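You operate a simulated robot arm through the tools that you are given. There is no shell and no other tool. Be economical: measure what you need, move in short steps, check, and stop when the job is done.

Carry out the task below with a simulated two-armed robot. There is one attempt and no reset: what you move stays moved.

JOB
Lift the liner out of the large cake tin, dry the tin holding it still, then put the liner back.
Fine: the liner waits on the worktop by the spice rack; purple cloth back.

The check looks at the end state, three seconds after you hand in, the way a careful person would. Anything else that was tipped, shoved, dropped, spilled or broken makes it a failure. Flat cloth is picked up by pressing the open fingertips on it (5 to 10 N) and closing them slowly along it; thin cloth reads only 2 to 8 mm in the jaws.

ROBOT AND FRAMES
Two 7-joint arms with two-finger parallel grippers on one trunk, on a base that drives. Base frame: it is fixed to the floor where the robot stands at the start and does not move with it; the origin is under the middle of the robot, x ahead of it, y to its left, z up; the surface under the hand at the start is at about z = 910. Readings come in mm, degrees, newtons and seconds.
The left shoulder is at the start at [80, 131, 947], the right one opposite. With the tool pointing down near the work surface each hand reaches from about 380 to 840 mm from the robot's upright axis, wherever it stands, measured 20 degrees to its own side. Places, roughly: large cake tin (17x17x5 cm) [500, -100, 900]; purple cloth (8x6x4 cm) [600, 0, 900]; worktop by the spice rack [500, 300, 900]. Payload 1.57 kg a hand.
Tool frame (each hand has its own): the origin (TCP) lies between the finger pads and is the grasp point; the fingertips stand 30 mm ahead of it; z points along the fingers, y is the line along which they close. Largest opening 110 mm; finger width 24, thickness 12; the body of the gripper, 48 by 112 mm, starts 78 mm behind the TCP.
Orientation is that of the tool frame in the base frame, as a unit quaternion [x, y, z, w]. With the fingers straight down and closing along the base's y, the tool's x points along the base's -x, its y along +y and its z along -z.

CONTROLS
- The arms move only by the tool move_arm. It takes "left_motion", "right_motion" or both (then of equal length, played together; a hand with none holds still); each is a list that holds one entry, the list of rows, each a list of 7 numbers: the shift along the tool's x, y, z in mm, then the turn, a rotation vector about the tool's x, y, z in degrees, then the opening in per cent of the stroke, from 0 (shut) to 100 (fully open). In form: [[[x, y, z, ax, ay, az, claw], ...]]. A call has 1 to 10 rows; each row shifts and turns the commanded pose from where the row before left it, along the tool's axes as they then stand. Each row takes 0.2 s and may step no farther than 50 mm and 8.6 degrees from the row before; otherwise, or with a gripper value out of range, the whole call is refused. A pose out of reach is approached as far as the arm can. The call stops where the force on the tool passes 50 N (or 10 N more than at its start, if that is more) or the arm is blocked; 0.2 s more then pass. Each finger travels about 108 mm/s and halts on what it meets, pressing with about 43 N; the grip force reading is that of the motor and also rises with nothing between the fingers. The clock runs only during rows and for 0.2 s after the last one: add rows that do not move to give the fingers time. It gives the time, the measured TCP pose, the force on the tool (base axes), the opening and the grip force at its end, in the units of the frame above (readings bear some noise), with the torque about the TCP (base axes, N m) and any sound that the robot's microphone picked up.
- Cameras (640 x 400 px; columns grow to the right, rows downward): "scene" is now at [-34, 27.4, 1432.9]; the picture's right is [0.35, -0.94, -0.00], its down [-0.44, -0.17, -0.88] and it looks along [0.83, 0.31, -0.47] (base axes); focal length 268 px, centre (320, 200). "left" rides on the left gripper at [70, -16, -141] in its tool frame; the picture's right is [0.23, 0.97, 0.00], its down [-0.86, 0.20, -0.48] and it looks along [-0.47, 0.11, 0.88] (tool axes); focal length 222 px, centre (320, 200). "right" rides on the right gripper at [70, 16, -141] in its tool frame; the picture's right is [-0.23, 0.97, 0.00], its down [-0.86, -0.20, -0.48] and it looks along [-0.47, -0.11, 0.88] (tool axes); focal length 222 px, centre (320, 200). There is no depth. A picture from a camera that has moved, and an enlarged one, comes with that camera's place and axes in the base frame and with its lens. The place of the scene camera against the robot may be out by one fixed shift of up to 25 mm in any direction.
- grab_frame(camera): a new picture of that camera. No time passes.
- steer(legs): drives the robot by 1 to 6 legs, each [ahead, left, turn to the left] in mm, mm and degrees, along the robot's own axes; the way and the turn of a leg run together, so that a leg with both is an arc; at most 1500 mm and 180 degrees a leg. The arms and the cameras ride along, it lands a little off, and it stops where it bumps. It gives what a move gives.
- turn_head(pan, tilt): turns the head with the scene camera to pan (to the left, within 109 degrees either way) and tilt (down, from -29 to 69), counted from straight ahead of the robot. It gives what a move gives.
- enlarge(camera, box): a new picture of the part [left, top, right, bottom] of that camera's present view, enlarged. No time passes.
- hand_in(): hands the job in; it is judged then, once.

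Work in short steps. Places have to be worked out from the pictures, the camera data and where the tool is seen: move nearer, look again, correct. Check each grasp and each placing, and mend what went wrong. You have 120 turns and 92 pictures in all, those below and enlarged ones among them. Open the grippers and draw the arms clear of the work before you hand the job in, unless the task says otherwise; then end with one line.

The tools are called as a command line: name --argument value ..., lists and objects as JSON in quotes. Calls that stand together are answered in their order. move_arm: Moves the arms, as the interface text tells. Its arguments: {"type":"object","properties":{"left_motion":{"type":"array","items":{"type":"array","items":{"type":"array","items":{"type":"number"}}}},"right_motion":{"type":"array","items":{"type":"array","items":{"type":"array","items":{"type":"number"}}}}},"required":[]} The other tools are called the same way: steer (legs) drives the base; turn_head (pan, tilt) turns the head that bears the scene camera; grab_frame (camera) takes a picture; enlarge (camera, box) takes an enlarged picture of a part of a camera's view; hand_in () hands the job in.

At the start:

```text
time_s: 0.0
left_tool_pos: [515.0, 196.1, 1242.0]
left_tool_rot: [0.0, 1.0, -0.001, 0.001]
left_contact_force: [0.0, -0.4, -0.3]
left_wrist_torque: [0.01, 0.0, -0.02]
left_grip_width: 110.2
left_finger_force: 0.1
right_tool_pos: [619.8, -236.6, 1197.2]
right_tool_rot: [0.0, 1.0, 0.0, -0.001]
right_contact_force: [0.5, 0.2, -0.5]
right_wrist_torque: [0.03, 0.0, 0.0]
right_grip_width: 109.6
right_finger_force: 0.1
robot x, y, heading: [1.9, -1.5, -0.1]
head pan, tilt: [20.5, 28.2]
```

scene: 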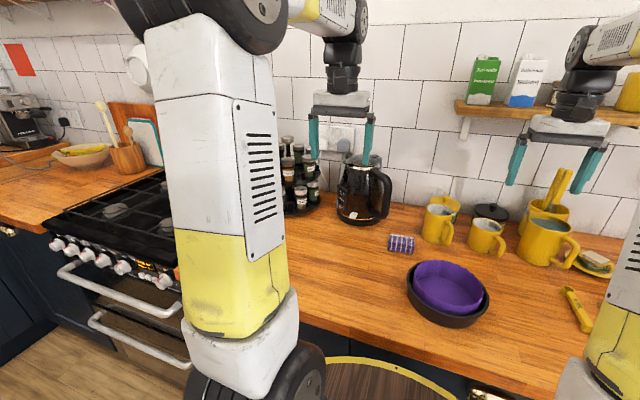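
right: 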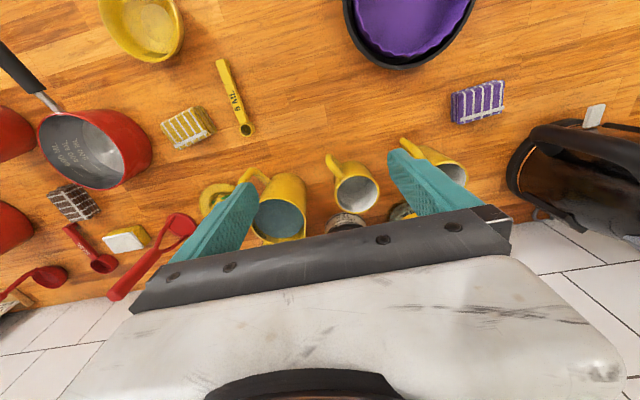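
left: 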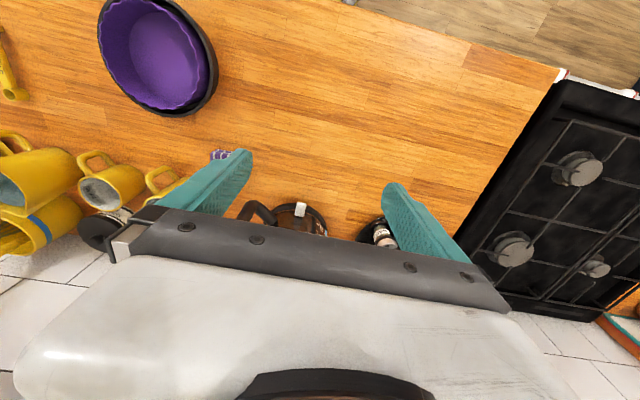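

The tin with the liner and the purple striped cloth are visible; I enlarge them for detail before I move.

enlarge --camera "scene" --box '[340, 210, 540, 335]'

enlarge --camera "left" --box '[60, 0, 300, 150]'

```text
3.20 times, centred on (440, 272) of scene
camera zoom: at [-34.0, 27.4, 1432.9], right [0.35, -0.94, 0.0], down [-0.44, -0.17, -0.88], along [0.83, 0.31, -0.47], focal length 858 px, centre (-64, -32)
```

zoom: 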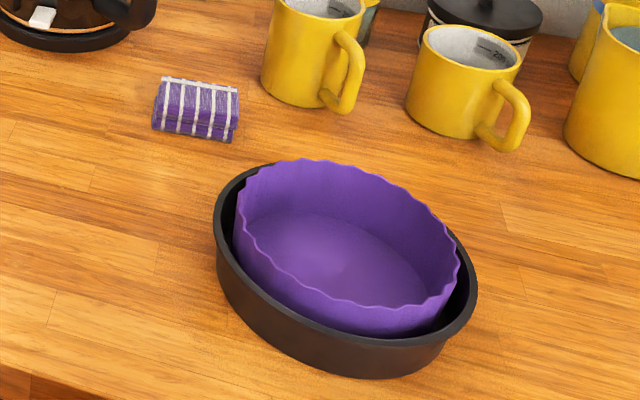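

```text
2.67 times, centred on (180, 75) of left
camera zoom: at [445.9, 180.4, 1382.6], right [-0.23, 0.97, 0.0], down [0.86, 0.2, 0.48], along [0.47, 0.11, -0.88], focal length 592 px, centre (693, 533)
```

zoom: 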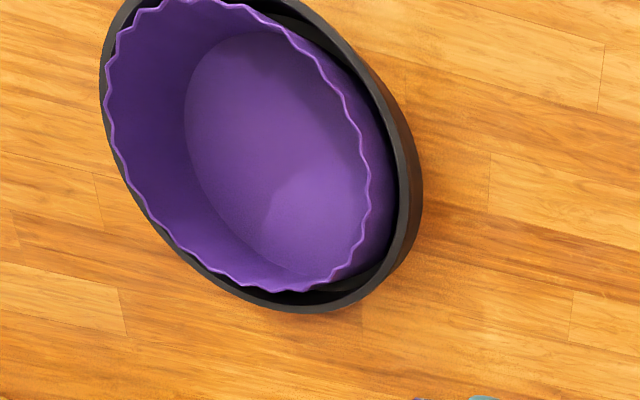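

The hand cameras put the cloth near [647, 32]. I bring the left hand over toward the tin for a better look and move the right hand a bit out of the way.

move_arm --left_motion '[[[19, -36, 0, 0, 0, 0, 100], [19, -36, 0, 0, 0, 0, 100], [19, -36, 0, 0, 0, 0, 100], [19, -36, 0, 0, 0, 0, 100], [19, -36, 0, 0, 0, 0, 100], [19, -36, 0, 0, 0, 0, 100]]]' --right_motion '[[[0, -20, 0, 0, 0, 0, 100], [0, -20, 0, 0, 0, 0, 100], [0, -20, 0, 0, 0, 0, 100], [0, -20, 0, 0, 0, 0, 100], [0, -20, 0, 0, 0, 0, 100], [0, -20, 0, 0, 0, 0, 100]]]'

grab_frame --camera "left"

grab_frame --camera "scene"

```text
time_s: 1.4
left_tool_pos: [401.7, -17.4, 1238.6]
left_tool_rot: [0.0, 1.0, 0.0, 0.0]
left_contact_force: [-0.2, 0.2, -0.6]
left_wrist_torque: [-0.05, 0.0, 0.03]
left_grip_width: 110.0
left_finger_force: 0.0
right_tool_pos: [619.6, -357.6, 1196.9]
right_tool_rot: [0.0, 1.0, 0.0, 0.0]
right_contact_force: [-0.4, -0.4, 0.1]
right_wrist_torque: [-0.08, 0.01, -0.03]
right_grip_width: 110.1
right_finger_force: 0.2
robot x, y, heading: [-0.1, -2.2, -0.2]
head pan, tilt: [20.5, 28.2]
```

```text
86 pictures are left
camera left: at [332.1, -33.2, 1379.6], right [-0.23, 0.97, 0.0], down [0.85, 0.2, 0.48], along [0.47, 0.11, -0.88], focal length 222 px, centre (320, 200)
```

left: 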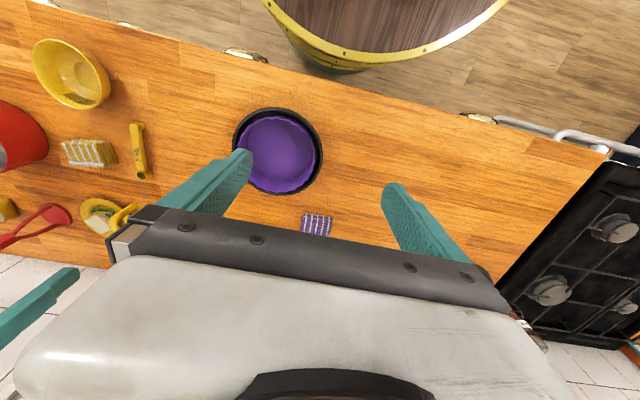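

```text
85 pictures are left
camera scene: at [-34.0, 27.7, 1432.9], right [0.35, -0.94, 0.0], down [-0.44, -0.17, -0.88], along [0.83, 0.31, -0.47], focal length 268 px, centre (320, 200)
```

scene: 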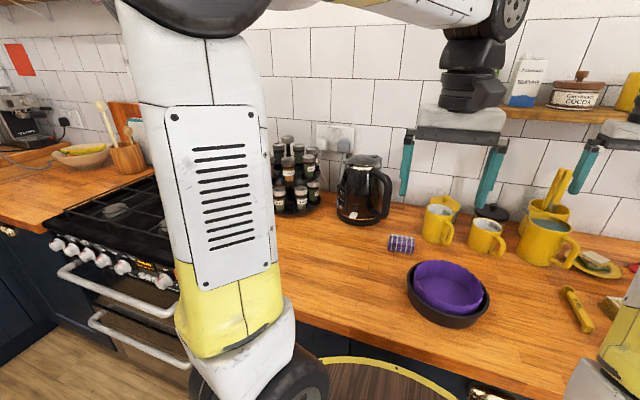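

Tin centre comes out near [475, -85]. I enlarge to see the liner's offset and whether it stands above the tin rim.

enlarge --camera "left" --box '[215, 90, 375, 250]'

enlarge --camera "scene" --box '[390, 240, 506, 340]'

```text
2.50 times, centred on (295, 170) of left
camera zoom: at [332.1, -33.2, 1379.6], right [-0.23, 0.97, 0.0], down [0.85, 0.2, 0.48], along [0.47, 0.11, -0.88], focal length 555 px, centre (382, 275)
```

zoom: 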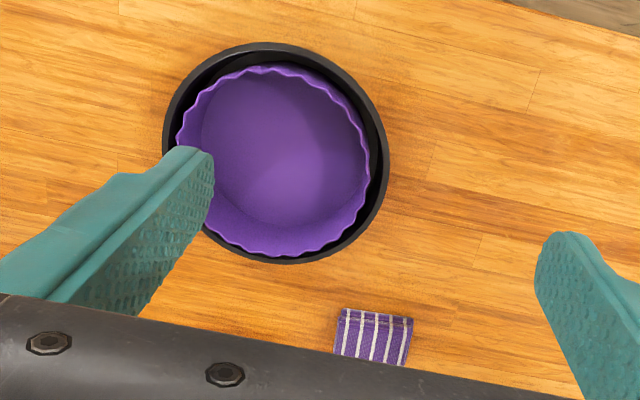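

```text
4.00 times, centred on (448, 290) of scene
camera zoom: at [-34.0, 27.7, 1432.9], right [0.35, -0.94, 0.0], down [-0.44, -0.17, -0.88], along [0.83, 0.31, -0.47], focal length 1072 px, centre (-192, -160)
```

zoom: 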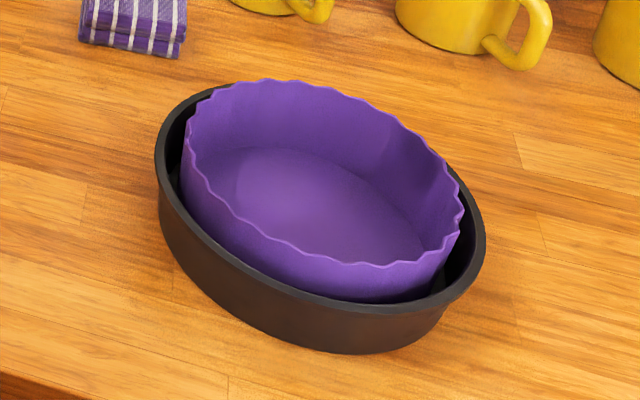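

Liner rim looks about 142 mm across, centre ≈ [473, -83], rim about 19 mm above the tin's rim (z ≈ 975). I move the left hand above its +y wall (y ≈ -12), claw half open, and check.

move_arm --left_motion '[[[-18, 1, 40, 0, 0, 0, 60], [-18, 1, 40, 0, 0, 0, 60], [-18, 1, 40, 0, 0, 0, 60], [-17, 2, 40, 0, 0, 0, 60], [0, 0, 0, 0, 0, 0, 60]]]'

grab_frame --camera "left"

grab_frame --camera "scene"

```text
time_s: 2.6
left_tool_pos: [472.1, -13.3, 1080.5]
left_tool_rot: [0.0, 1.0, 0.0, 0.0]
left_contact_force: [-0.3, 0.4, -0.7]
left_wrist_torque: [-0.01, 0.04, -0.03]
left_grip_width: 66.0
left_finger_force: 0.0
right_tool_pos: [622.3, -358.5, 1196.1]
right_tool_rot: [0.0, 1.0, 0.0, 0.0]
right_contact_force: [0.5, 0.0, 0.6]
right_wrist_torque: [-0.01, 0.02, -0.01]
right_grip_width: 110.0
right_finger_force: 0.1
robot x, y, heading: [-0.2, 0.8, -0.0]
head pan, tilt: [20.5, 28.2]
```

```text
82 pictures are left
camera left: at [403.1, -29.3, 1222.2], right [-0.23, 0.97, 0.0], down [0.86, 0.2, 0.48], along [0.47, 0.11, -0.88], focal length 222 px, centre (320, 200)
```

left: 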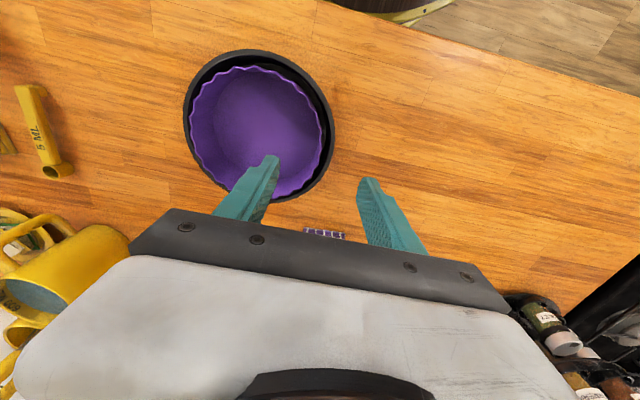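

```text
81 pictures are left
camera scene: at [-34.0, 27.3, 1432.9], right [0.35, -0.94, 0.0], down [-0.44, -0.17, -0.88], along [0.83, 0.31, -0.47], focal length 268 px, centre (320, 200)
```

scene: 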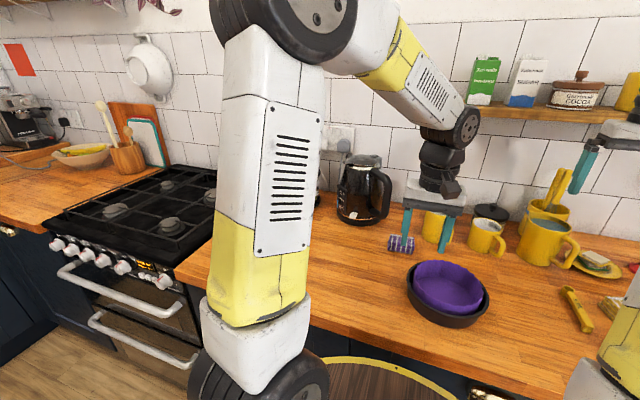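

Liner wall confirmed at y ≈ -14, x ≈ 470. I go down so that the tips sit around z 966, above the tin rim, and look.

move_arm --left_motion '[[[0, 0, 30, 0, 0, 0, 50], [0, 0, 30, 0, 0, 0, 50], [0, 0, 20, 0, 0, 0, 50], [0, 0, 4, 0, 0, 0, 50]]]'

grab_frame --camera "left"

enlarge --camera "scene" --box '[380, 220, 508, 330]'

```text
time_s: 3.6
left_tool_pos: [472.4, -14.4, 996.5]
left_tool_rot: [0.0, 1.0, 0.0, 0.0]
left_contact_force: [0.0, -0.7, 0.3]
left_wrist_torque: [-0.01, -0.03, -0.02]
left_grip_width: 54.8
left_finger_force: 0.0
right_tool_pos: [621.0, -359.2, 1196.4]
right_tool_rot: [0.0, 1.0, 0.0, 0.0]
right_contact_force: [1.3, 0.2, -0.6]
right_wrist_torque: [-0.03, -0.04, 0.01]
right_grip_width: 110.0
right_finger_force: 0.1
robot x, y, heading: [1.4, -0.7, 0.0]
head pan, tilt: [20.5, 28.2]
```

```text
80 pictures are left
camera left: at [402.9, -29.9, 1137.1], right [-0.23, 0.97, 0.0], down [0.86, 0.2, 0.48], along [0.47, 0.11, -0.88], focal length 222 px, centre (320, 200)
```

left: 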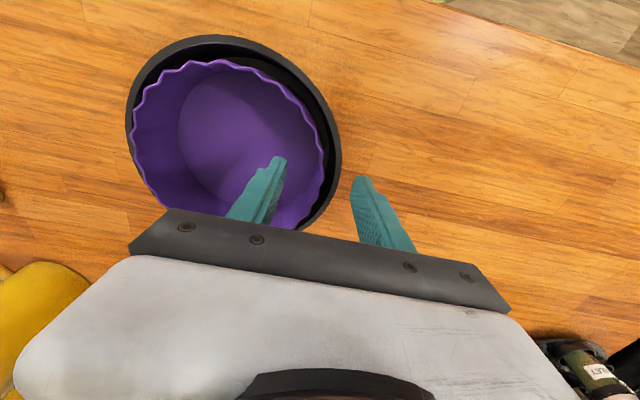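

```text
3.64 times, centred on (444, 275) of scene
camera zoom: at [-34.1, 27.4, 1432.9], right [0.35, -0.94, 0.0], down [-0.44, -0.17, -0.88], along [0.83, 0.31, -0.47], focal length 975 px, centre (-131, -73)
```

zoom: 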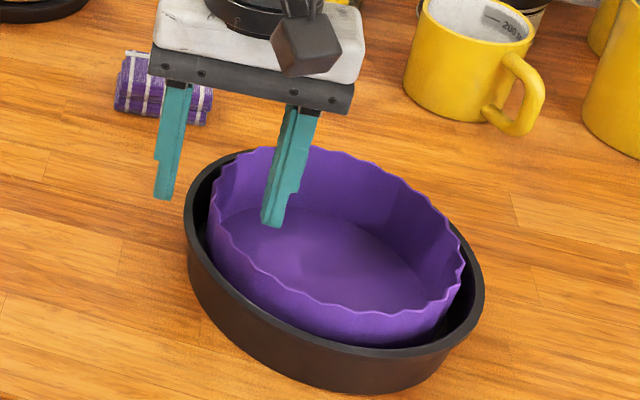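

Fingers straddle the wall above the tin rim. I close slowly.

move_arm --left_motion '[[[0, 0, 0, 0, 0, 0, 35], [0, 0, 0, 0, 0, 0, 20], [0, 0, 0, 0, 0, 0, 8], [0, 0, 0, 0, 0, 0, 0], [0, 0, 0, 0, 0, 0, 0]]]'

enlarge --camera "scene" --box '[380, 220, 508, 330]'

grab_frame --camera "left"

```text
time_s: 4.8
left_tool_pos: [472.0, -13.0, 996.5]
left_tool_rot: [0.0, 1.0, 0.0, 0.001]
left_contact_force: [-1.0, 1.3, 1.1]
left_wrist_torque: [-0.02, 0.09, -0.08]
left_grip_width: 5.6
left_finger_force: 25.6
right_tool_pos: [621.0, -357.7, 1197.0]
right_tool_rot: [0.0, 1.0, 0.0, 0.0]
right_contact_force: [-0.6, -0.1, 0.0]
right_wrist_torque: [-0.03, 0.0, -0.01]
right_grip_width: 110.0
right_finger_force: 0.1
robot x, y, heading: [-1.2, -4.1, -0.2]
head pan, tilt: [20.5, 28.2]
```

```text
3.64 times, centred on (444, 275) of scene
camera zoom: at [-34.1, 27.4, 1432.9], right [0.35, -0.94, 0.0], down [-0.44, -0.17, -0.88], along [0.83, 0.31, -0.47], focal length 975 px, centre (-131, -73)
```

zoom: 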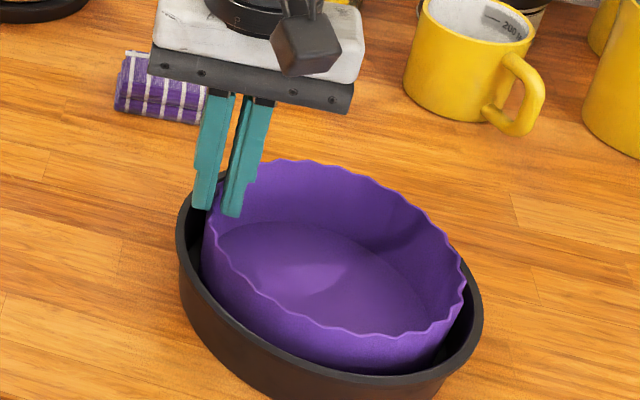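

```text
77 pictures are left
camera left: at [402.8, -29.7, 1137.3], right [-0.23, 0.97, 0.0], down [0.86, 0.2, 0.48], along [0.47, 0.11, -0.88], focal length 222 px, centre (320, 200)
```

left: 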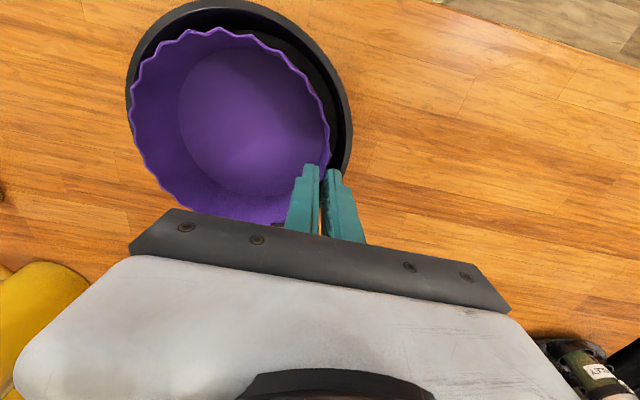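

Width 5.6 mm with grip force: the wall is held. The tin shifted some mm toward the robot; I lift 20 mm slowly and check that only the liner comes.

move_arm --left_motion '[[[0, 0, -7, 0, 0, 0, 0], [0, 0, -7, 0, 0, 0, 0], [0, 0, -7, 0, 0, 0, 0]]]'

enlarge --camera "scene" --box '[380, 220, 508, 330]'

grab_frame --camera "left"

```text
time_s: 5.6
left_tool_pos: [472.9, -14.5, 1017.4]
left_tool_rot: [0.001, 1.0, 0.0, 0.0]
left_contact_force: [-0.7, 0.0, -1.1]
left_wrist_torque: [0.01, -0.01, -0.01]
left_grip_width: 5.4
left_finger_force: 25.4
right_tool_pos: [620.1, -358.5, 1197.2]
right_tool_rot: [0.001, 1.0, 0.0, 0.0]
right_contact_force: [-0.2, -0.1, 1.2]
right_wrist_torque: [0.0, 0.01, 0.01]
right_grip_width: 110.1
right_finger_force: 0.0
robot x, y, heading: [2.3, 1.9, -0.2]
head pan, tilt: [20.5, 28.2]
```

```text
3.64 times, centred on (444, 275) of scene
camera zoom: at [-34.0, 27.3, 1432.9], right [0.35, -0.94, 0.0], down [-0.44, -0.17, -0.88], along [0.83, 0.31, -0.47], focal length 975 px, centre (-131, -73)
```

zoom: 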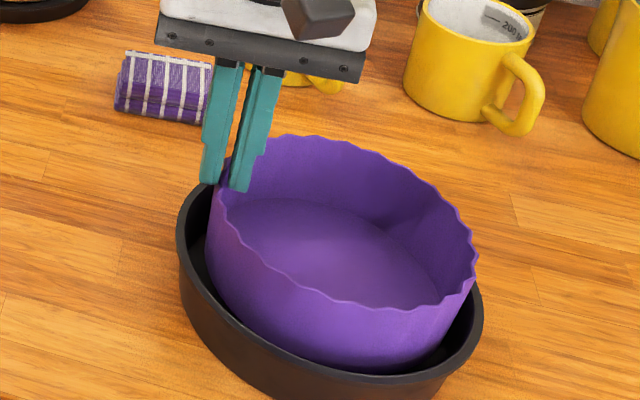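

```text
75 pictures are left
camera left: at [402.9, -30.8, 1159.4], right [-0.23, 0.97, 0.0], down [0.86, 0.2, 0.48], along [0.47, 0.11, -0.88], focal length 222 px, centre (320, 200)
```

left: 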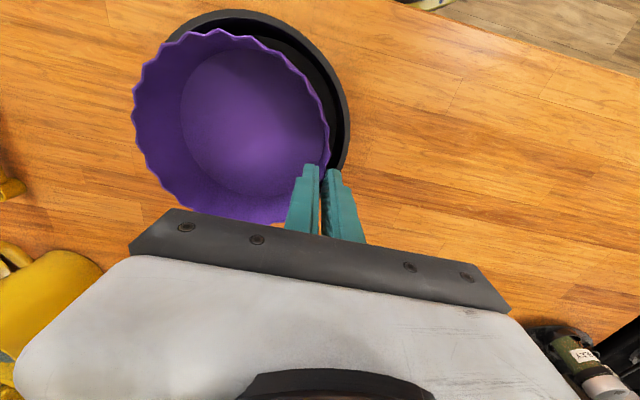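

Only the liner comes up. I raise it clear and carry it to the left, toward the spice rack area.

move_arm --left_motion '[[[0, 0, -30, 0, 0, 0, 0], [0, 0, -35, 0, 0, 0, 0], [0, 0, -35, 0, 0, 0, 0]]]'

move_arm --left_motion '[[[-5, 40, 0, 0, 0, 0, 0], [-5, 40, 0, 0, 0, 0, 0], [-5, 40, 0, 0, 0, 0, 0], [-5, 40, 0, 0, 0, 0, 0], [-5, 40, 0, 0, 0, 0, 0], [-5, 40, 0, 0, 0, 0, 0], [-5, 40, 0, 0, 0, 0, 0], [-5, 40, 0, 0, 0, 0, 0], [-5, 40, 0, 0, 0, 0, 0], [0, 34, 0, 0, 0, 0, 0]]]'

grab_frame --camera "left"

grab_frame --camera "scene"

grab_frame --camera "right"

```text
time_s: 6.4
left_tool_pos: [471.8, -15.2, 1116.8]
left_tool_rot: [0.0, 1.0, 0.0, 0.0]
left_contact_force: [0.0, -0.7, -0.4]
left_wrist_torque: [0.04, -0.03, -0.02]
left_grip_width: 5.5
left_finger_force: 25.5
right_tool_pos: [621.5, -356.4, 1196.3]
right_tool_rot: [-0.001, 1.0, 0.0, 0.0]
right_contact_force: [0.1, -0.5, -0.2]
right_wrist_torque: [0.0, -0.01, -0.02]
right_grip_width: 110.2
right_finger_force: 0.0
robot x, y, heading: [0.9, 1.7, -0.0]
head pan, tilt: [20.5, 28.2]
```

```text
time_s: 8.6
left_tool_pos: [518.6, 379.2, 1118.0]
left_tool_rot: [0.001, 1.0, -0.001, 0.0]
left_contact_force: [-0.1, 0.1, 0.2]
left_wrist_torque: [0.09, 0.01, 0.0]
left_grip_width: 4.9
left_finger_force: 25.5
right_tool_pos: [621.3, -358.1, 1196.2]
right_tool_rot: [0.0, 1.0, 0.0, 0.0]
right_contact_force: [0.5, 0.7, -0.6]
right_wrist_torque: [0.04, 0.0, 0.02]
right_grip_width: 109.8
right_finger_force: 0.1
robot x, y, heading: [0.3, -1.7, -0.0]
head pan, tilt: [20.5, 28.2]
```

```text
74 pictures are left
camera left: at [448.9, 363.5, 1258.4], right [-0.23, 0.97, 0.0], down [0.86, 0.2, 0.48], along [0.47, 0.11, -0.88], focal length 222 px, centre (320, 200)
```

left: 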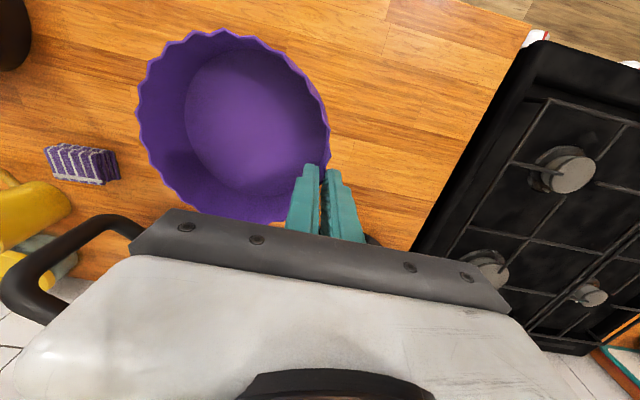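

```text
73 pictures are left
camera scene: at [-34.0, 27.1, 1432.9], right [0.35, -0.94, 0.0], down [-0.44, -0.17, -0.88], along [0.83, 0.31, -0.47], focal length 268 px, centre (320, 200)
```

scene: 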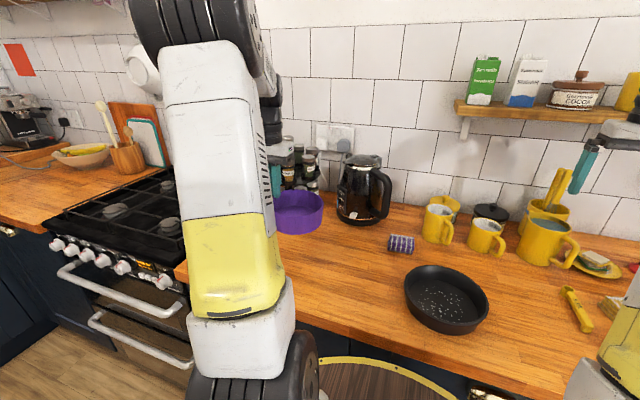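

```text
72 pictures are left
camera right: at [551.6, -341.8, 1339.7], right [0.23, 0.97, 0.0], down [0.86, -0.2, 0.48], along [0.47, -0.11, -0.88], focal length 222 px, centre (320, 200)
```

right: 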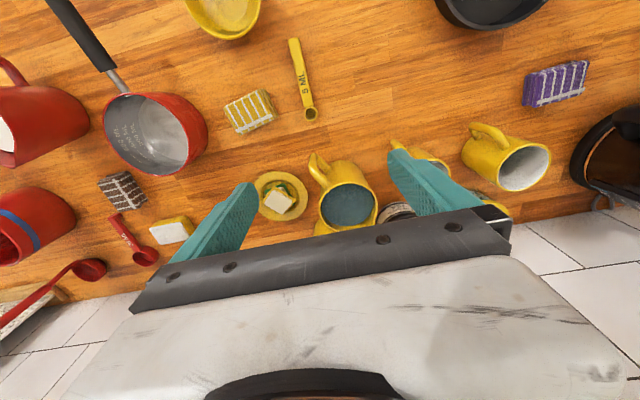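

Water droplets show in the tin. The liner hangs level over clear worktop near [490, 310]; I lower it until it touches.

move_arm --left_motion '[[[0, 0, 35, 0, 0, 0, 0], [0, 0, 35, 0, 0, 0, 0], [0, 0, 30, 0, 0, 0, 0], [0, 0, 10, 0, 0, 0, 0], [0, 0, 5, 0, 0, 0, 0], [0, 0, 4, 0, 0, 0, 0], [0, 0, 3, 0, 0, 0, 0]]]'

grab_frame --camera "left"

enlarge --camera "scene" --box '[230, 160, 390, 280]'

```text
time_s: 10.2
left_tool_pos: [518.1, 379.6, 994.7]
left_tool_rot: [0.0, 1.0, 0.0, 0.0]
left_contact_force: [-0.6, 0.7, 0.1]
left_wrist_torque: [-0.04, -0.01, 0.01]
left_grip_width: 5.1
left_finger_force: 25.6
right_tool_pos: [621.2, -357.1, 1196.9]
right_tool_rot: [0.0, 1.0, 0.0, 0.0]
right_contact_force: [0.9, 0.2, 0.3]
right_wrist_torque: [-0.01, -0.01, 0.02]
right_grip_width: 109.9
right_finger_force: 0.1
robot x, y, heading: [-1.2, -1.8, -0.4]
head pan, tilt: [20.5, 28.2]
```

```text
71 pictures are left
camera left: at [448.1, 363.5, 1136.8], right [-0.23, 0.97, 0.0], down [0.86, 0.2, 0.48], along [0.47, 0.11, -0.88], focal length 222 px, centre (320, 200)
```

left: 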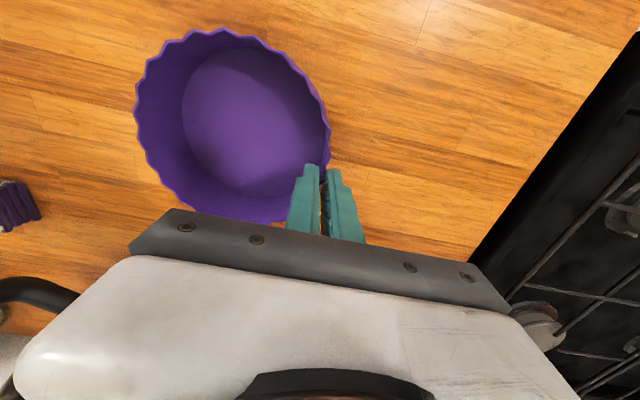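

```text
3.33 times, centred on (310, 220) of scene
camera zoom: at [-34.0, 27.4, 1432.9], right [0.35, -0.94, 0.0], down [-0.44, -0.17, -0.88], along [0.83, 0.31, -0.47], focal length 894 px, centre (353, 133)
```

zoom: 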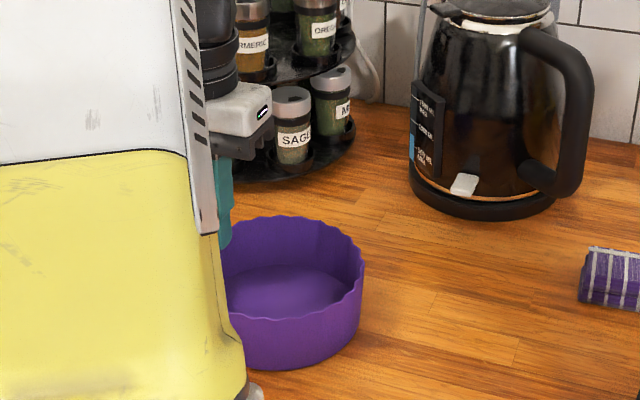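

No contact force yet; I go on down a few millimetres at a time.

move_arm --left_motion '[[[0, 0, 2, 0, 0, 0, 0], [0, 0, 1, 0, 0, 0, 0]]]'

move_arm --left_motion '[[[0, 0, 2, 0, 0, 0, 0], [0, 0, 1, 0, 0, 0, 0]]]'

```text
time_s: 10.8
left_tool_pos: [516.3, 379.3, 992.4]
left_tool_rot: [-0.001, 1.0, 0.001, -0.001]
left_contact_force: [-0.2, 0.6, 0.3]
left_wrist_torque: [-0.02, -0.01, -0.01]
left_grip_width: 5.3
left_finger_force: 25.7
right_tool_pos: [620.5, -358.8, 1196.6]
right_tool_rot: [0.0, 1.0, 0.0, 0.0]
right_contact_force: [-0.5, 0.7, 0.0]
right_wrist_torque: [-0.01, 0.02, 0.03]
right_grip_width: 109.9
right_finger_force: 0.1
robot x, y, heading: [-3.0, -2.6, -0.0]
head pan, tilt: [20.5, 28.2]
```

```text
time_s: 11.4
left_tool_pos: [516.8, 378.7, 990.9]
left_tool_rot: [0.0, 1.0, 0.001, 0.001]
left_contact_force: [-1.2, 0.8, 12.6]
left_wrist_torque: [-0.04, 0.07, -0.02]
left_grip_width: 5.1
left_finger_force: 25.5
right_tool_pos: [620.3, -357.9, 1196.7]
right_tool_rot: [0.0, 1.0, 0.0, -0.001]
right_contact_force: [-0.4, 0.2, 0.3]
right_wrist_torque: [0.05, 0.0, 0.01]
right_grip_width: 110.0
right_finger_force: 0.2
robot x, y, heading: [1.6, -0.7, -0.1]
head pan, tilt: [20.5, 28.2]
```

Contact (12 N) at TCP z 991. I ease up 1 mm, open and draw straight up.

move_arm --left_motion '[[[0, 0, -1, 0, 0, 0, 0], [0, 0, 0, 0, 0, 0, 12], [0, 0, 0, 0, 0, 0, 30], [0, 0, 0, 0, 0, 0, 30], [0, 0, -20, 0, 0, 0, 30], [0, 0, -40, 0, 0, 0, 30], [0, 0, -40, 0, 0, 0, 30]]]'

grab_frame --camera "left"

enlarge --camera "scene" --box '[370, 230, 530, 350]'

```text
time_s: 13.0
left_tool_pos: [519.8, 376.3, 1092.0]
left_tool_rot: [0.001, 1.0, 0.0, 0.001]
left_contact_force: [0.7, -0.5, 0.7]
left_wrist_torque: [0.01, 0.05, 0.01]
left_grip_width: 32.9
left_finger_force: 0.1
right_tool_pos: [620.4, -358.9, 1195.6]
right_tool_rot: [0.0, 1.0, 0.0, 0.0]
right_contact_force: [0.4, 0.3, 0.1]
right_wrist_torque: [-0.03, 0.02, 0.01]
right_grip_width: 110.0
right_finger_force: 0.0
robot x, y, heading: [1.1, 4.0, -0.1]
head pan, tilt: [20.5, 28.2]
```

```text
69 pictures are left
camera left: at [450.1, 361.2, 1234.0], right [-0.23, 0.97, 0.0], down [0.86, 0.2, 0.48], along [0.47, 0.11, -0.88], focal length 222 px, centre (320, 200)
```

left: 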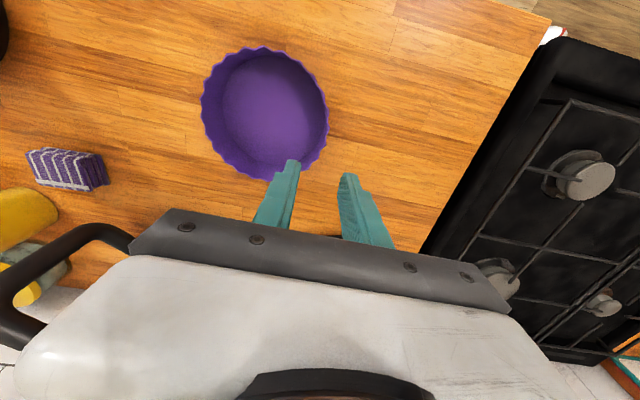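

```text
3.33 times, centred on (450, 290) of scene
camera zoom: at [-33.8, 27.5, 1432.9], right [0.35, -0.94, 0.0], down [-0.44, -0.17, -0.88], along [0.83, 0.31, -0.47], focal length 894 px, centre (-113, -100)
```

zoom: 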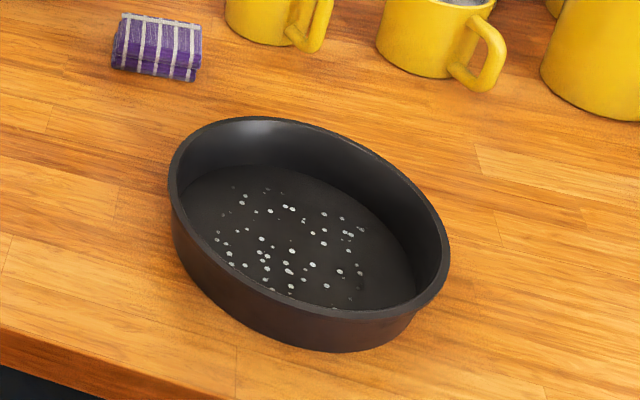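

Liner stands at about [497, 310] on the worktop. Now the right hand goes over toward the cloth for a closer look; left hand rises a little meanwhile.

move_arm --right_motion '[[[0, 41, 0, 0, 0, 0, 100], [0, 41, 0, 0, 0, 0, 100], [0, 41, 0, 0, 0, 0, 100], [0, 41, 0, 0, 0, 0, 100], [0, 41, 0, 0, 0, 0, 100], [0, 41, 0, 0, 0, 0, 100], [0, 41, 0, 0, 0, 0, 100], [0, 41, 0, 0, 0, 0, 100], [0, 41, 20, 0, 0, 0, 100], [0, 4, 40, 0, 0, 0, 100]]]' --left_motion '[[[0, 0, -10, 0, 0, 0, 30], [0, 0, -10, 0, 0, 0, 30], [0, 0, -10, 0, 0, 0, 30], [0, 0, 0, 0, 0, 0, 30], [0, 0, 0, 0, 0, 0, 30], [0, 0, 0, 0, 0, 0, 30], [0, 0, 0, 0, 0, 0, 30], [0, 0, 0, 0, 0, 0, 30], [0, 0, 0, 0, 0, 0, 30], [0, 0, 0, 0, 0, 0, 30]]]'

grab_frame --camera "right"

```text
time_s: 15.2
left_tool_pos: [517.0, 376.8, 1121.1]
left_tool_rot: [0.0, 1.0, -0.001, 0.0]
left_contact_force: [0.3, 0.1, 0.3]
left_wrist_torque: [-0.03, -0.01, 0.04]
left_grip_width: 33.1
left_finger_force: 0.1
right_tool_pos: [619.7, 15.4, 1137.4]
right_tool_rot: [0.0, 1.0, 0.001, 0.001]
right_contact_force: [0.4, 0.4, 0.5]
right_wrist_torque: [0.0, -0.04, -0.01]
right_grip_width: 110.0
right_finger_force: 0.0
robot x, y, heading: [-1.8, -2.3, 0.0]
head pan, tilt: [20.5, 28.2]
```

```text
67 pictures are left
camera right: at [550.7, 31.7, 1280.1], right [0.23, 0.97, 0.0], down [0.85, -0.2, 0.48], along [0.47, -0.11, -0.88], focal length 222 px, centre (320, 200)
```

right: 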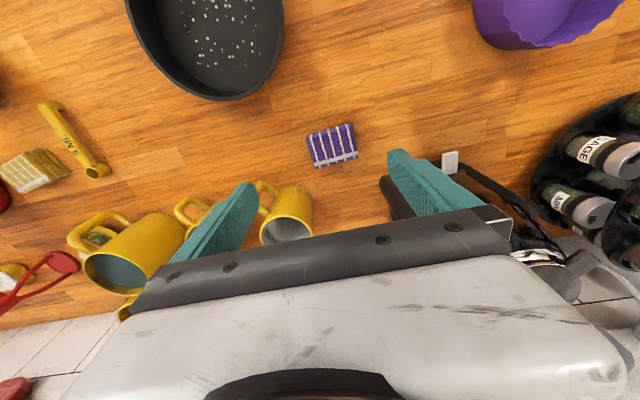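

enlarge --camera "right" --box '[280, 100, 376, 190]'

```text
4.44 times, centred on (328, 145) of right
camera zoom: at [550.7, 31.7, 1280.1], right [0.23, 0.97, 0.0], down [0.85, -0.2, 0.48], along [0.47, -0.11, -0.88], focal length 987 px, centre (284, 444)
```

zoom: 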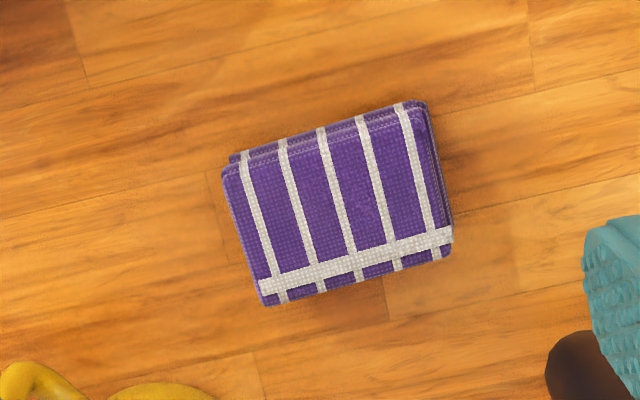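

The cloth measures about 70 × 50 mm, centred near [646, 29], long side along y. I yaw the right hand 90° (camera toward -y) so that it closes along x on the short side.

move_arm --right_motion '[[[0, 0, 0, 0, 0, -8.5, 100], [0, 0, 0, 0, 0, -8.5, 100], [0, 0, 0, 0, 0, -8.5, 100], [0, 0, 0, 0, 0, -8.5, 100], [0, 0, 0, 0, 0, -8.5, 100], [0, 0, 0, 0, 0, -8.5, 90], [0, 0, 0, 0, 0, -8.5, 90], [0, 0, 0, 0, 0, -8.5, 90], [0, 0, 0, 0, 0, -8.5, 90], [0, 0, 0, 0, 0, -8.5, 90]]]'

grab_frame --camera "right"

```text
time_s: 17.4
left_tool_pos: [518.0, 377.6, 1122.3]
left_tool_rot: [0.0, 1.0, 0.0, 0.0]
left_contact_force: [0.0, 0.4, 0.0]
left_wrist_torque: [0.0, 0.02, -0.01]
left_grip_width: 33.2
left_finger_force: 0.1
right_tool_pos: [620.4, 15.0, 1137.4]
right_tool_rot: [-0.676, 0.737, 0.0, 0.0]
right_contact_force: [0.0, 0.4, 0.7]
right_wrist_torque: [0.0, 0.01, 0.02]
right_grip_width: 99.1
right_finger_force: 0.1
robot x, y, heading: [0.4, 1.3, -0.1]
head pan, tilt: [20.5, 28.2]
```

```text
65 pictures are left
camera right: at [599.0, -53.5, 1281.0], right [-0.95, 0.31, 0.0], down [0.27, 0.83, 0.48], along [0.15, 0.46, -0.88], focal length 222 px, centre (320, 200)
```

right: 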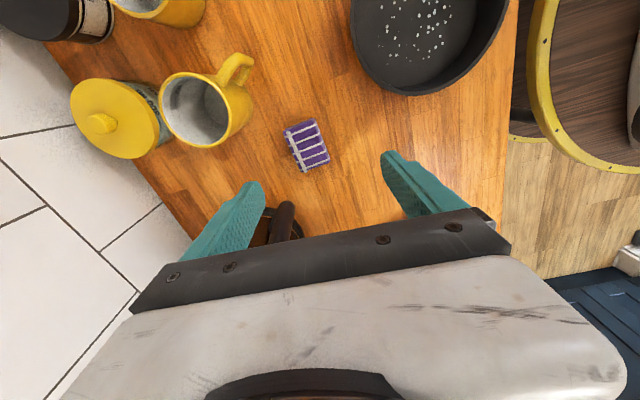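

Cloth centre confirmed at ≈ [648, 30]. I align the yaw with the cloth, centre above it and go down to just above it.

move_arm --right_motion '[[[0, 0, 0, 0, 0, -4.8, 75], [0, 0, 0, 0, 0, -4.8, 75], [-12.7, -29.1, 0, 0, 0, 0, 75], [0, 0, 40, 0, 0, 0, 75], [0, 0, 40, 0, 0, 0, 75], [0, 0, 40, 0, 0, 0, 75]]]'

grab_frame --camera "right"

enlarge --camera "scene" --box '[340, 180, 468, 280]'

```text
time_s: 18.8
left_tool_pos: [517.5, 378.5, 1121.8]
left_tool_rot: [0.0, 1.0, 0.001, 0.0]
left_contact_force: [0.6, -0.1, -0.8]
left_wrist_torque: [-0.03, -0.01, -0.01]
left_grip_width: 33.0
left_finger_force: 0.1
right_tool_pos: [648.3, 30.3, 1018.4]
right_tool_rot: [0.734, -0.679, 0.0, 0.0]
right_contact_force: [-0.3, -0.8, -0.3]
right_wrist_torque: [-0.01, -0.03, -0.02]
right_grip_width: 82.6
right_finger_force: 0.0
robot x, y, heading: [0.6, -1.4, 0.1]
head pan, tilt: [20.5, 28.2]
```

```text
64 pictures are left
camera right: at [638.2, -40.3, 1161.8], right [-0.99, 0.15, 0.0], down [0.13, 0.87, 0.48], along [0.07, 0.47, -0.88], focal length 222 px, centre (320, 200)
```

right: 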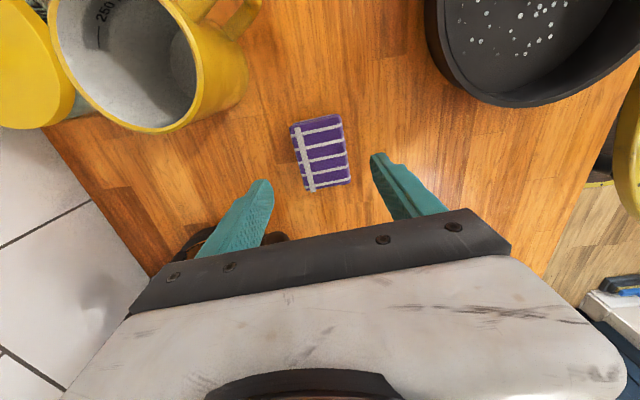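

```text
4.00 times, centred on (404, 230) of scene
camera zoom: at [-34.2, 27.5, 1432.9], right [0.35, -0.94, 0.0], down [-0.44, -0.17, -0.88], along [0.83, 0.31, -0.47], focal length 1072 px, centre (-16, 80)
```

zoom: 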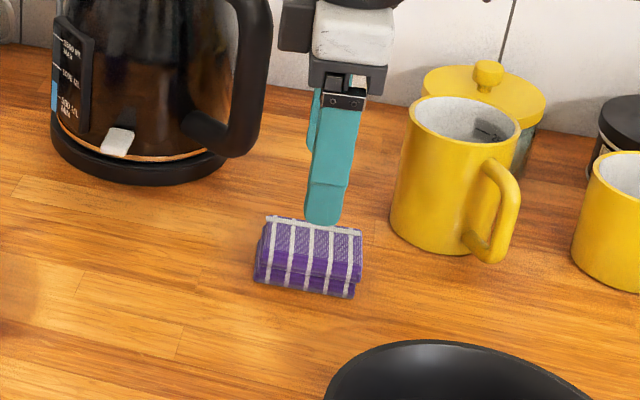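

Cloth centre ≈ [647, 27], between the fingers. I descend to tips near z 918, then check before closing.

move_arm --right_motion '[[[3, 1, 25, 0, 0, 0, 75], [0, 0, 25, 0, 0, 0, 75], [0, 0, 14, 0, 0, 0, 75], [0, 0, 5, 0, 0, 0, 75]]]'

grab_frame --camera "right"

enlarge --camera "scene" --box '[340, 180, 468, 280]'

```text
time_s: 19.8
left_tool_pos: [518.1, 377.5, 1122.3]
left_tool_rot: [0.0, 1.0, 0.001, 0.0]
left_contact_force: [-0.4, -0.4, 0.3]
left_wrist_torque: [0.0, 0.02, 0.01]
left_grip_width: 33.3
left_finger_force: 0.0
right_tool_pos: [649.0, 26.5, 950.9]
right_tool_rot: [0.735, -0.678, 0.0, -0.001]
right_contact_force: [0.4, 0.5, -0.7]
right_wrist_torque: [-0.01, -0.02, -0.01]
right_grip_width: 82.6
right_finger_force: 0.0
robot x, y, heading: [3.9, -1.7, -0.1]
head pan, tilt: [20.5, 28.2]
```

```text
62 pictures are left
camera right: at [638.4, -43.3, 1092.9], right [-0.99, 0.15, 0.0], down [0.13, 0.87, 0.48], along [0.07, 0.47, -0.88], focal length 222 px, centre (320, 200)
```

right: 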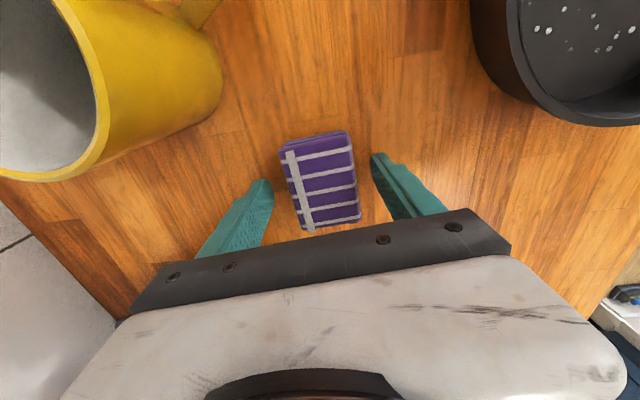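

```text
4.00 times, centred on (404, 230) of scene
camera zoom: at [-34.0, 27.5, 1432.9], right [0.35, -0.94, 0.0], down [-0.44, -0.17, -0.88], along [0.83, 0.31, -0.47], focal length 1072 px, centre (-16, 80)
```

zoom: 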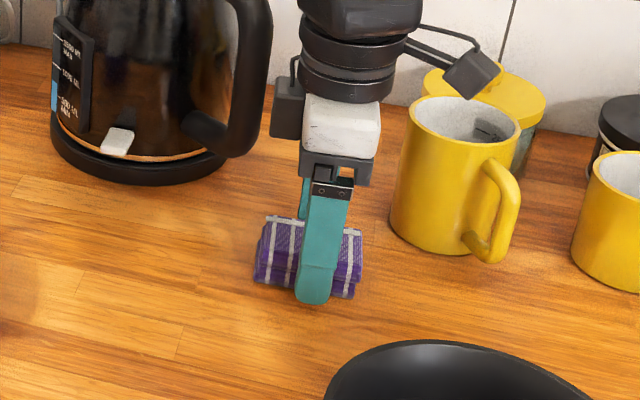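

Fingers straddle the cloth, tips about 10 mm off the worktop. I close slowly.

move_arm --right_motion '[[[0, 0, 0, 0, 0, 0, 60], [0, 0, 0, 0, 0, 0, 48], [0, 0, 0, 0, 0, 0, 40], [0, 0, 0, 0, 0, 0, 30], [0, 0, 0, 0, 0, 0, 20], [0, 0, 0, 0, 0, 0, 10], [0, 0, 0, 0, 0, 0, 0], [0, 0, 0, 0, 0, 0, 0]]]'

enlarge --camera "scene" --box '[340, 180, 468, 280]'

grab_frame --camera "right"

```text
time_s: 21.6
left_tool_pos: [518.6, 377.9, 1121.9]
left_tool_rot: [0.0, 1.0, 0.0, 0.0]
left_contact_force: [0.0, -0.2, 0.1]
left_wrist_torque: [-0.02, 0.0, -0.01]
left_grip_width: 33.0
left_finger_force: 0.0
right_tool_pos: [648.1, 28.3, 949.7]
right_tool_rot: [0.735, -0.678, 0.001, 0.0]
right_contact_force: [-1.0, -0.2, 0.6]
right_wrist_torque: [-0.02, -0.03, 0.02]
right_grip_width: 52.7
right_finger_force: 42.8
robot x, y, heading: [0.1, -1.4, 0.1]
head pan, tilt: [20.5, 28.2]
```

```text
4.00 times, centred on (404, 230) of scene
camera zoom: at [-34.0, 27.5, 1432.9], right [0.35, -0.94, 0.0], down [-0.44, -0.17, -0.88], along [0.83, 0.31, -0.47], focal length 1072 px, centre (-16, 80)
```

zoom: 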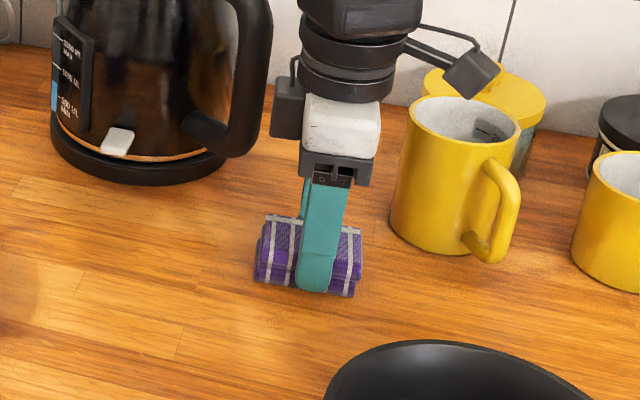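

```text
59 pictures are left
camera right: at [638.4, -43.3, 1093.1], right [-0.99, 0.15, 0.0], down [0.13, 0.87, 0.48], along [0.07, 0.47, -0.88], focal length 222 px, centre (320, 200)
```

right: 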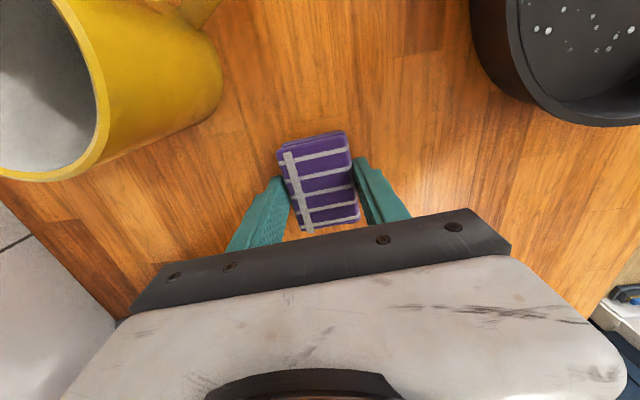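

Cloth held (52.7 mm, 43 N); grasp pose for the return is [648, 28, 950]. I lift it and take it to the right of the tin, out of the left hand's way.

move_arm --right_motion '[[[0, 0, -15, 0, 0, 0, 0], [0, 0, -40, 0, 0, 0, 0], [0, 0, -45, 0, 0, 0, 0], [0, 0, -45, 0, 0, 0, 0], [0, 0, -25, 0, 0, 0, 0], [35, 19, 0, 0, 0, 0, 0], [35, 19, 0, 0, 0, 0, 0], [35, 19, 0, 0, 0, 0, 0], [35, 19, 0, 0, 0, 0, 0], [35, 19, 0, 0, 0, 0, 0]]]'

grab_frame --camera "scene"

grab_frame --camera "left"

```text
time_s: 23.8
left_tool_pos: [518.3, 378.1, 1121.4]
left_tool_rot: [0.0, 1.0, 0.0, 0.0]
left_contact_force: [-0.7, 0.7, -0.6]
left_wrist_torque: [0.03, -0.02, 0.01]
left_grip_width: 33.0
left_finger_force: 0.0
right_tool_pos: [567.5, -154.6, 1118.9]
right_tool_rot: [0.735, -0.678, 0.0, 0.0]
right_contact_force: [1.0, 0.3, -0.7]
right_wrist_torque: [-0.05, 0.02, 0.01]
right_grip_width: 52.5
right_finger_force: 43.3
robot x, y, heading: [-1.0, 1.4, -0.3]
head pan, tilt: [20.5, 28.2]
```

```text
58 pictures are left
camera scene: at [-33.8, 27.7, 1432.9], right [0.35, -0.94, 0.0], down [-0.44, -0.17, -0.88], along [0.83, 0.31, -0.47], focal length 268 px, centre (320, 200)
```

scene: 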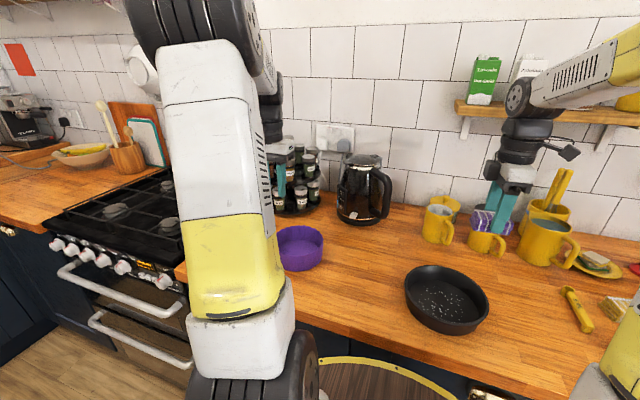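

```text
57 pictures are left
camera left: at [448.5, 362.0, 1263.0], right [-0.23, 0.97, 0.0], down [0.86, 0.2, 0.48], along [0.47, 0.11, -0.88], focal length 222 px, centre (320, 200)
```

left: 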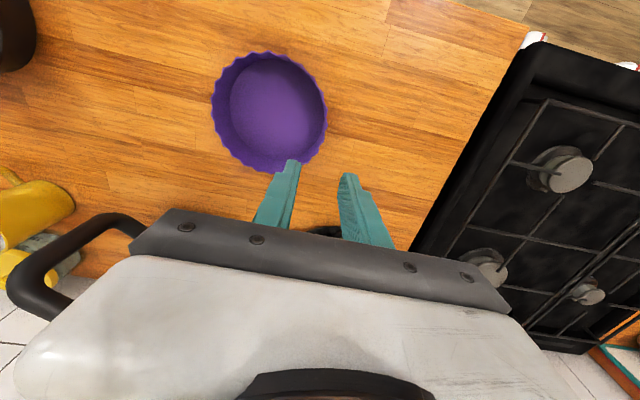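

Cloth is held, liner stays put. I bring the left hand back near the tin's +y side to locate the rim.

move_arm --left_motion '[[[9, -40, 0, 0, 0, 0, 40], [9, -40, 0, 0, 0, 0, 40], [9, -40, 0, 0, 0, 0, 40], [9, -40, 0, 0, 0, 0, 40], [9, -40, 0, 0, 0, 0, 40], [9, -40, 0, 0, 0, 0, 40], [9, -40, 0, 0, 0, 0, 40], [0, -40, 0, 0, 0, 0, 40]]]'

grab_frame --camera "left"

```text
time_s: 25.6
left_tool_pos: [457.0, 60.2, 1121.0]
left_tool_rot: [0.0, 1.0, 0.0, 0.0]
left_contact_force: [0.0, 0.8, -0.1]
left_wrist_torque: [0.0, -0.01, 0.03]
left_grip_width: 44.1
left_finger_force: 0.0
right_tool_pos: [566.8, -154.8, 1119.7]
right_tool_rot: [0.735, -0.678, 0.001, 0.0]
right_contact_force: [-0.3, -0.4, -0.6]
right_wrist_torque: [-0.03, 0.0, 0.0]
right_grip_width: 52.7
right_finger_force: 42.7
robot x, y, heading: [0.5, -0.3, -0.1]
head pan, tilt: [20.5, 28.2]
```

```text
56 pictures are left
camera left: at [385.8, 43.8, 1262.9], right [-0.23, 0.97, 0.0], down [0.85, 0.2, 0.48], along [0.47, 0.11, -0.88], focal length 222 px, centre (320, 200)
```

left: 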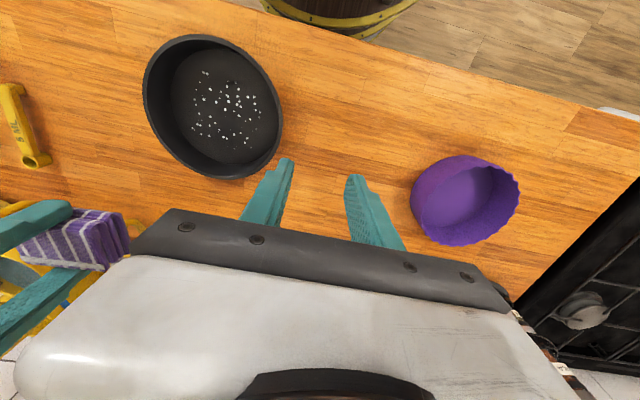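

Tin centre now ≈ [450, -81], droplets within about 52 mm of the middle. I'll hold the tin by the +y rim with the left hand leaning 20° outward (room for the right hand). First tilt and hover.

move_arm --left_motion '[[[0, 0, 0, 6.7, 0, 0, 40], [0, 0, 0, 6.7, 0, 0, 40], [0, 0, 0, 6.6, 0, 0, 40], [2, 2, 33, 0, 0, 0, 40], [2, 2, 33, 0, 0, 0, 40], [3, 3, 32, 0, 0, 0, 40]]]'

grab_frame --camera "left"

enlarge --camera "scene" --box '[370, 220, 530, 340]'

```text
time_s: 27.0
left_tool_pos: [446.7, 33.6, 1026.4]
left_tool_rot: [0.0, 0.985, -0.174, 0.0]
left_contact_force: [0.0, 0.4, 0.2]
left_wrist_torque: [-0.01, -0.04, 0.02]
left_grip_width: 43.8
left_finger_force: 0.0
right_tool_pos: [566.6, -156.0, 1119.6]
right_tool_rot: [0.735, -0.678, 0.001, 0.0]
right_contact_force: [0.4, -0.6, -0.4]
right_wrist_torque: [0.03, 0.0, -0.03]
right_grip_width: 52.8
right_finger_force: 42.8
robot x, y, heading: [-1.1, -0.6, 0.1]
head pan, tilt: [20.5, 28.2]
```

```text
55 pictures are left
camera left: at [376.7, 66.8, 1165.6], right [-0.23, 0.92, -0.33], down [0.85, 0.35, 0.38], along [0.47, -0.2, -0.86], focal length 222 px, centre (320, 200)
```

left: 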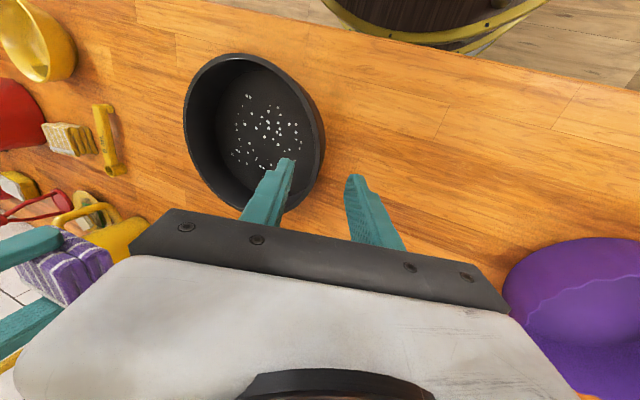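

```text
3.33 times, centred on (450, 280) of scene
camera zoom: at [-34.3, 27.4, 1432.9], right [0.35, -0.94, 0.0], down [-0.44, -0.17, -0.88], along [0.83, 0.31, -0.47], focal length 894 px, centre (-113, -67)
```

zoom: 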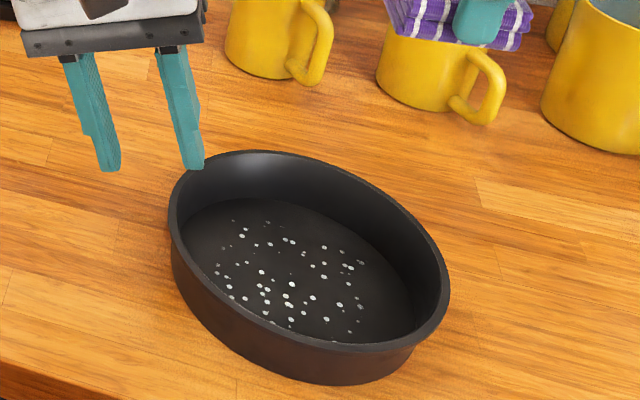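

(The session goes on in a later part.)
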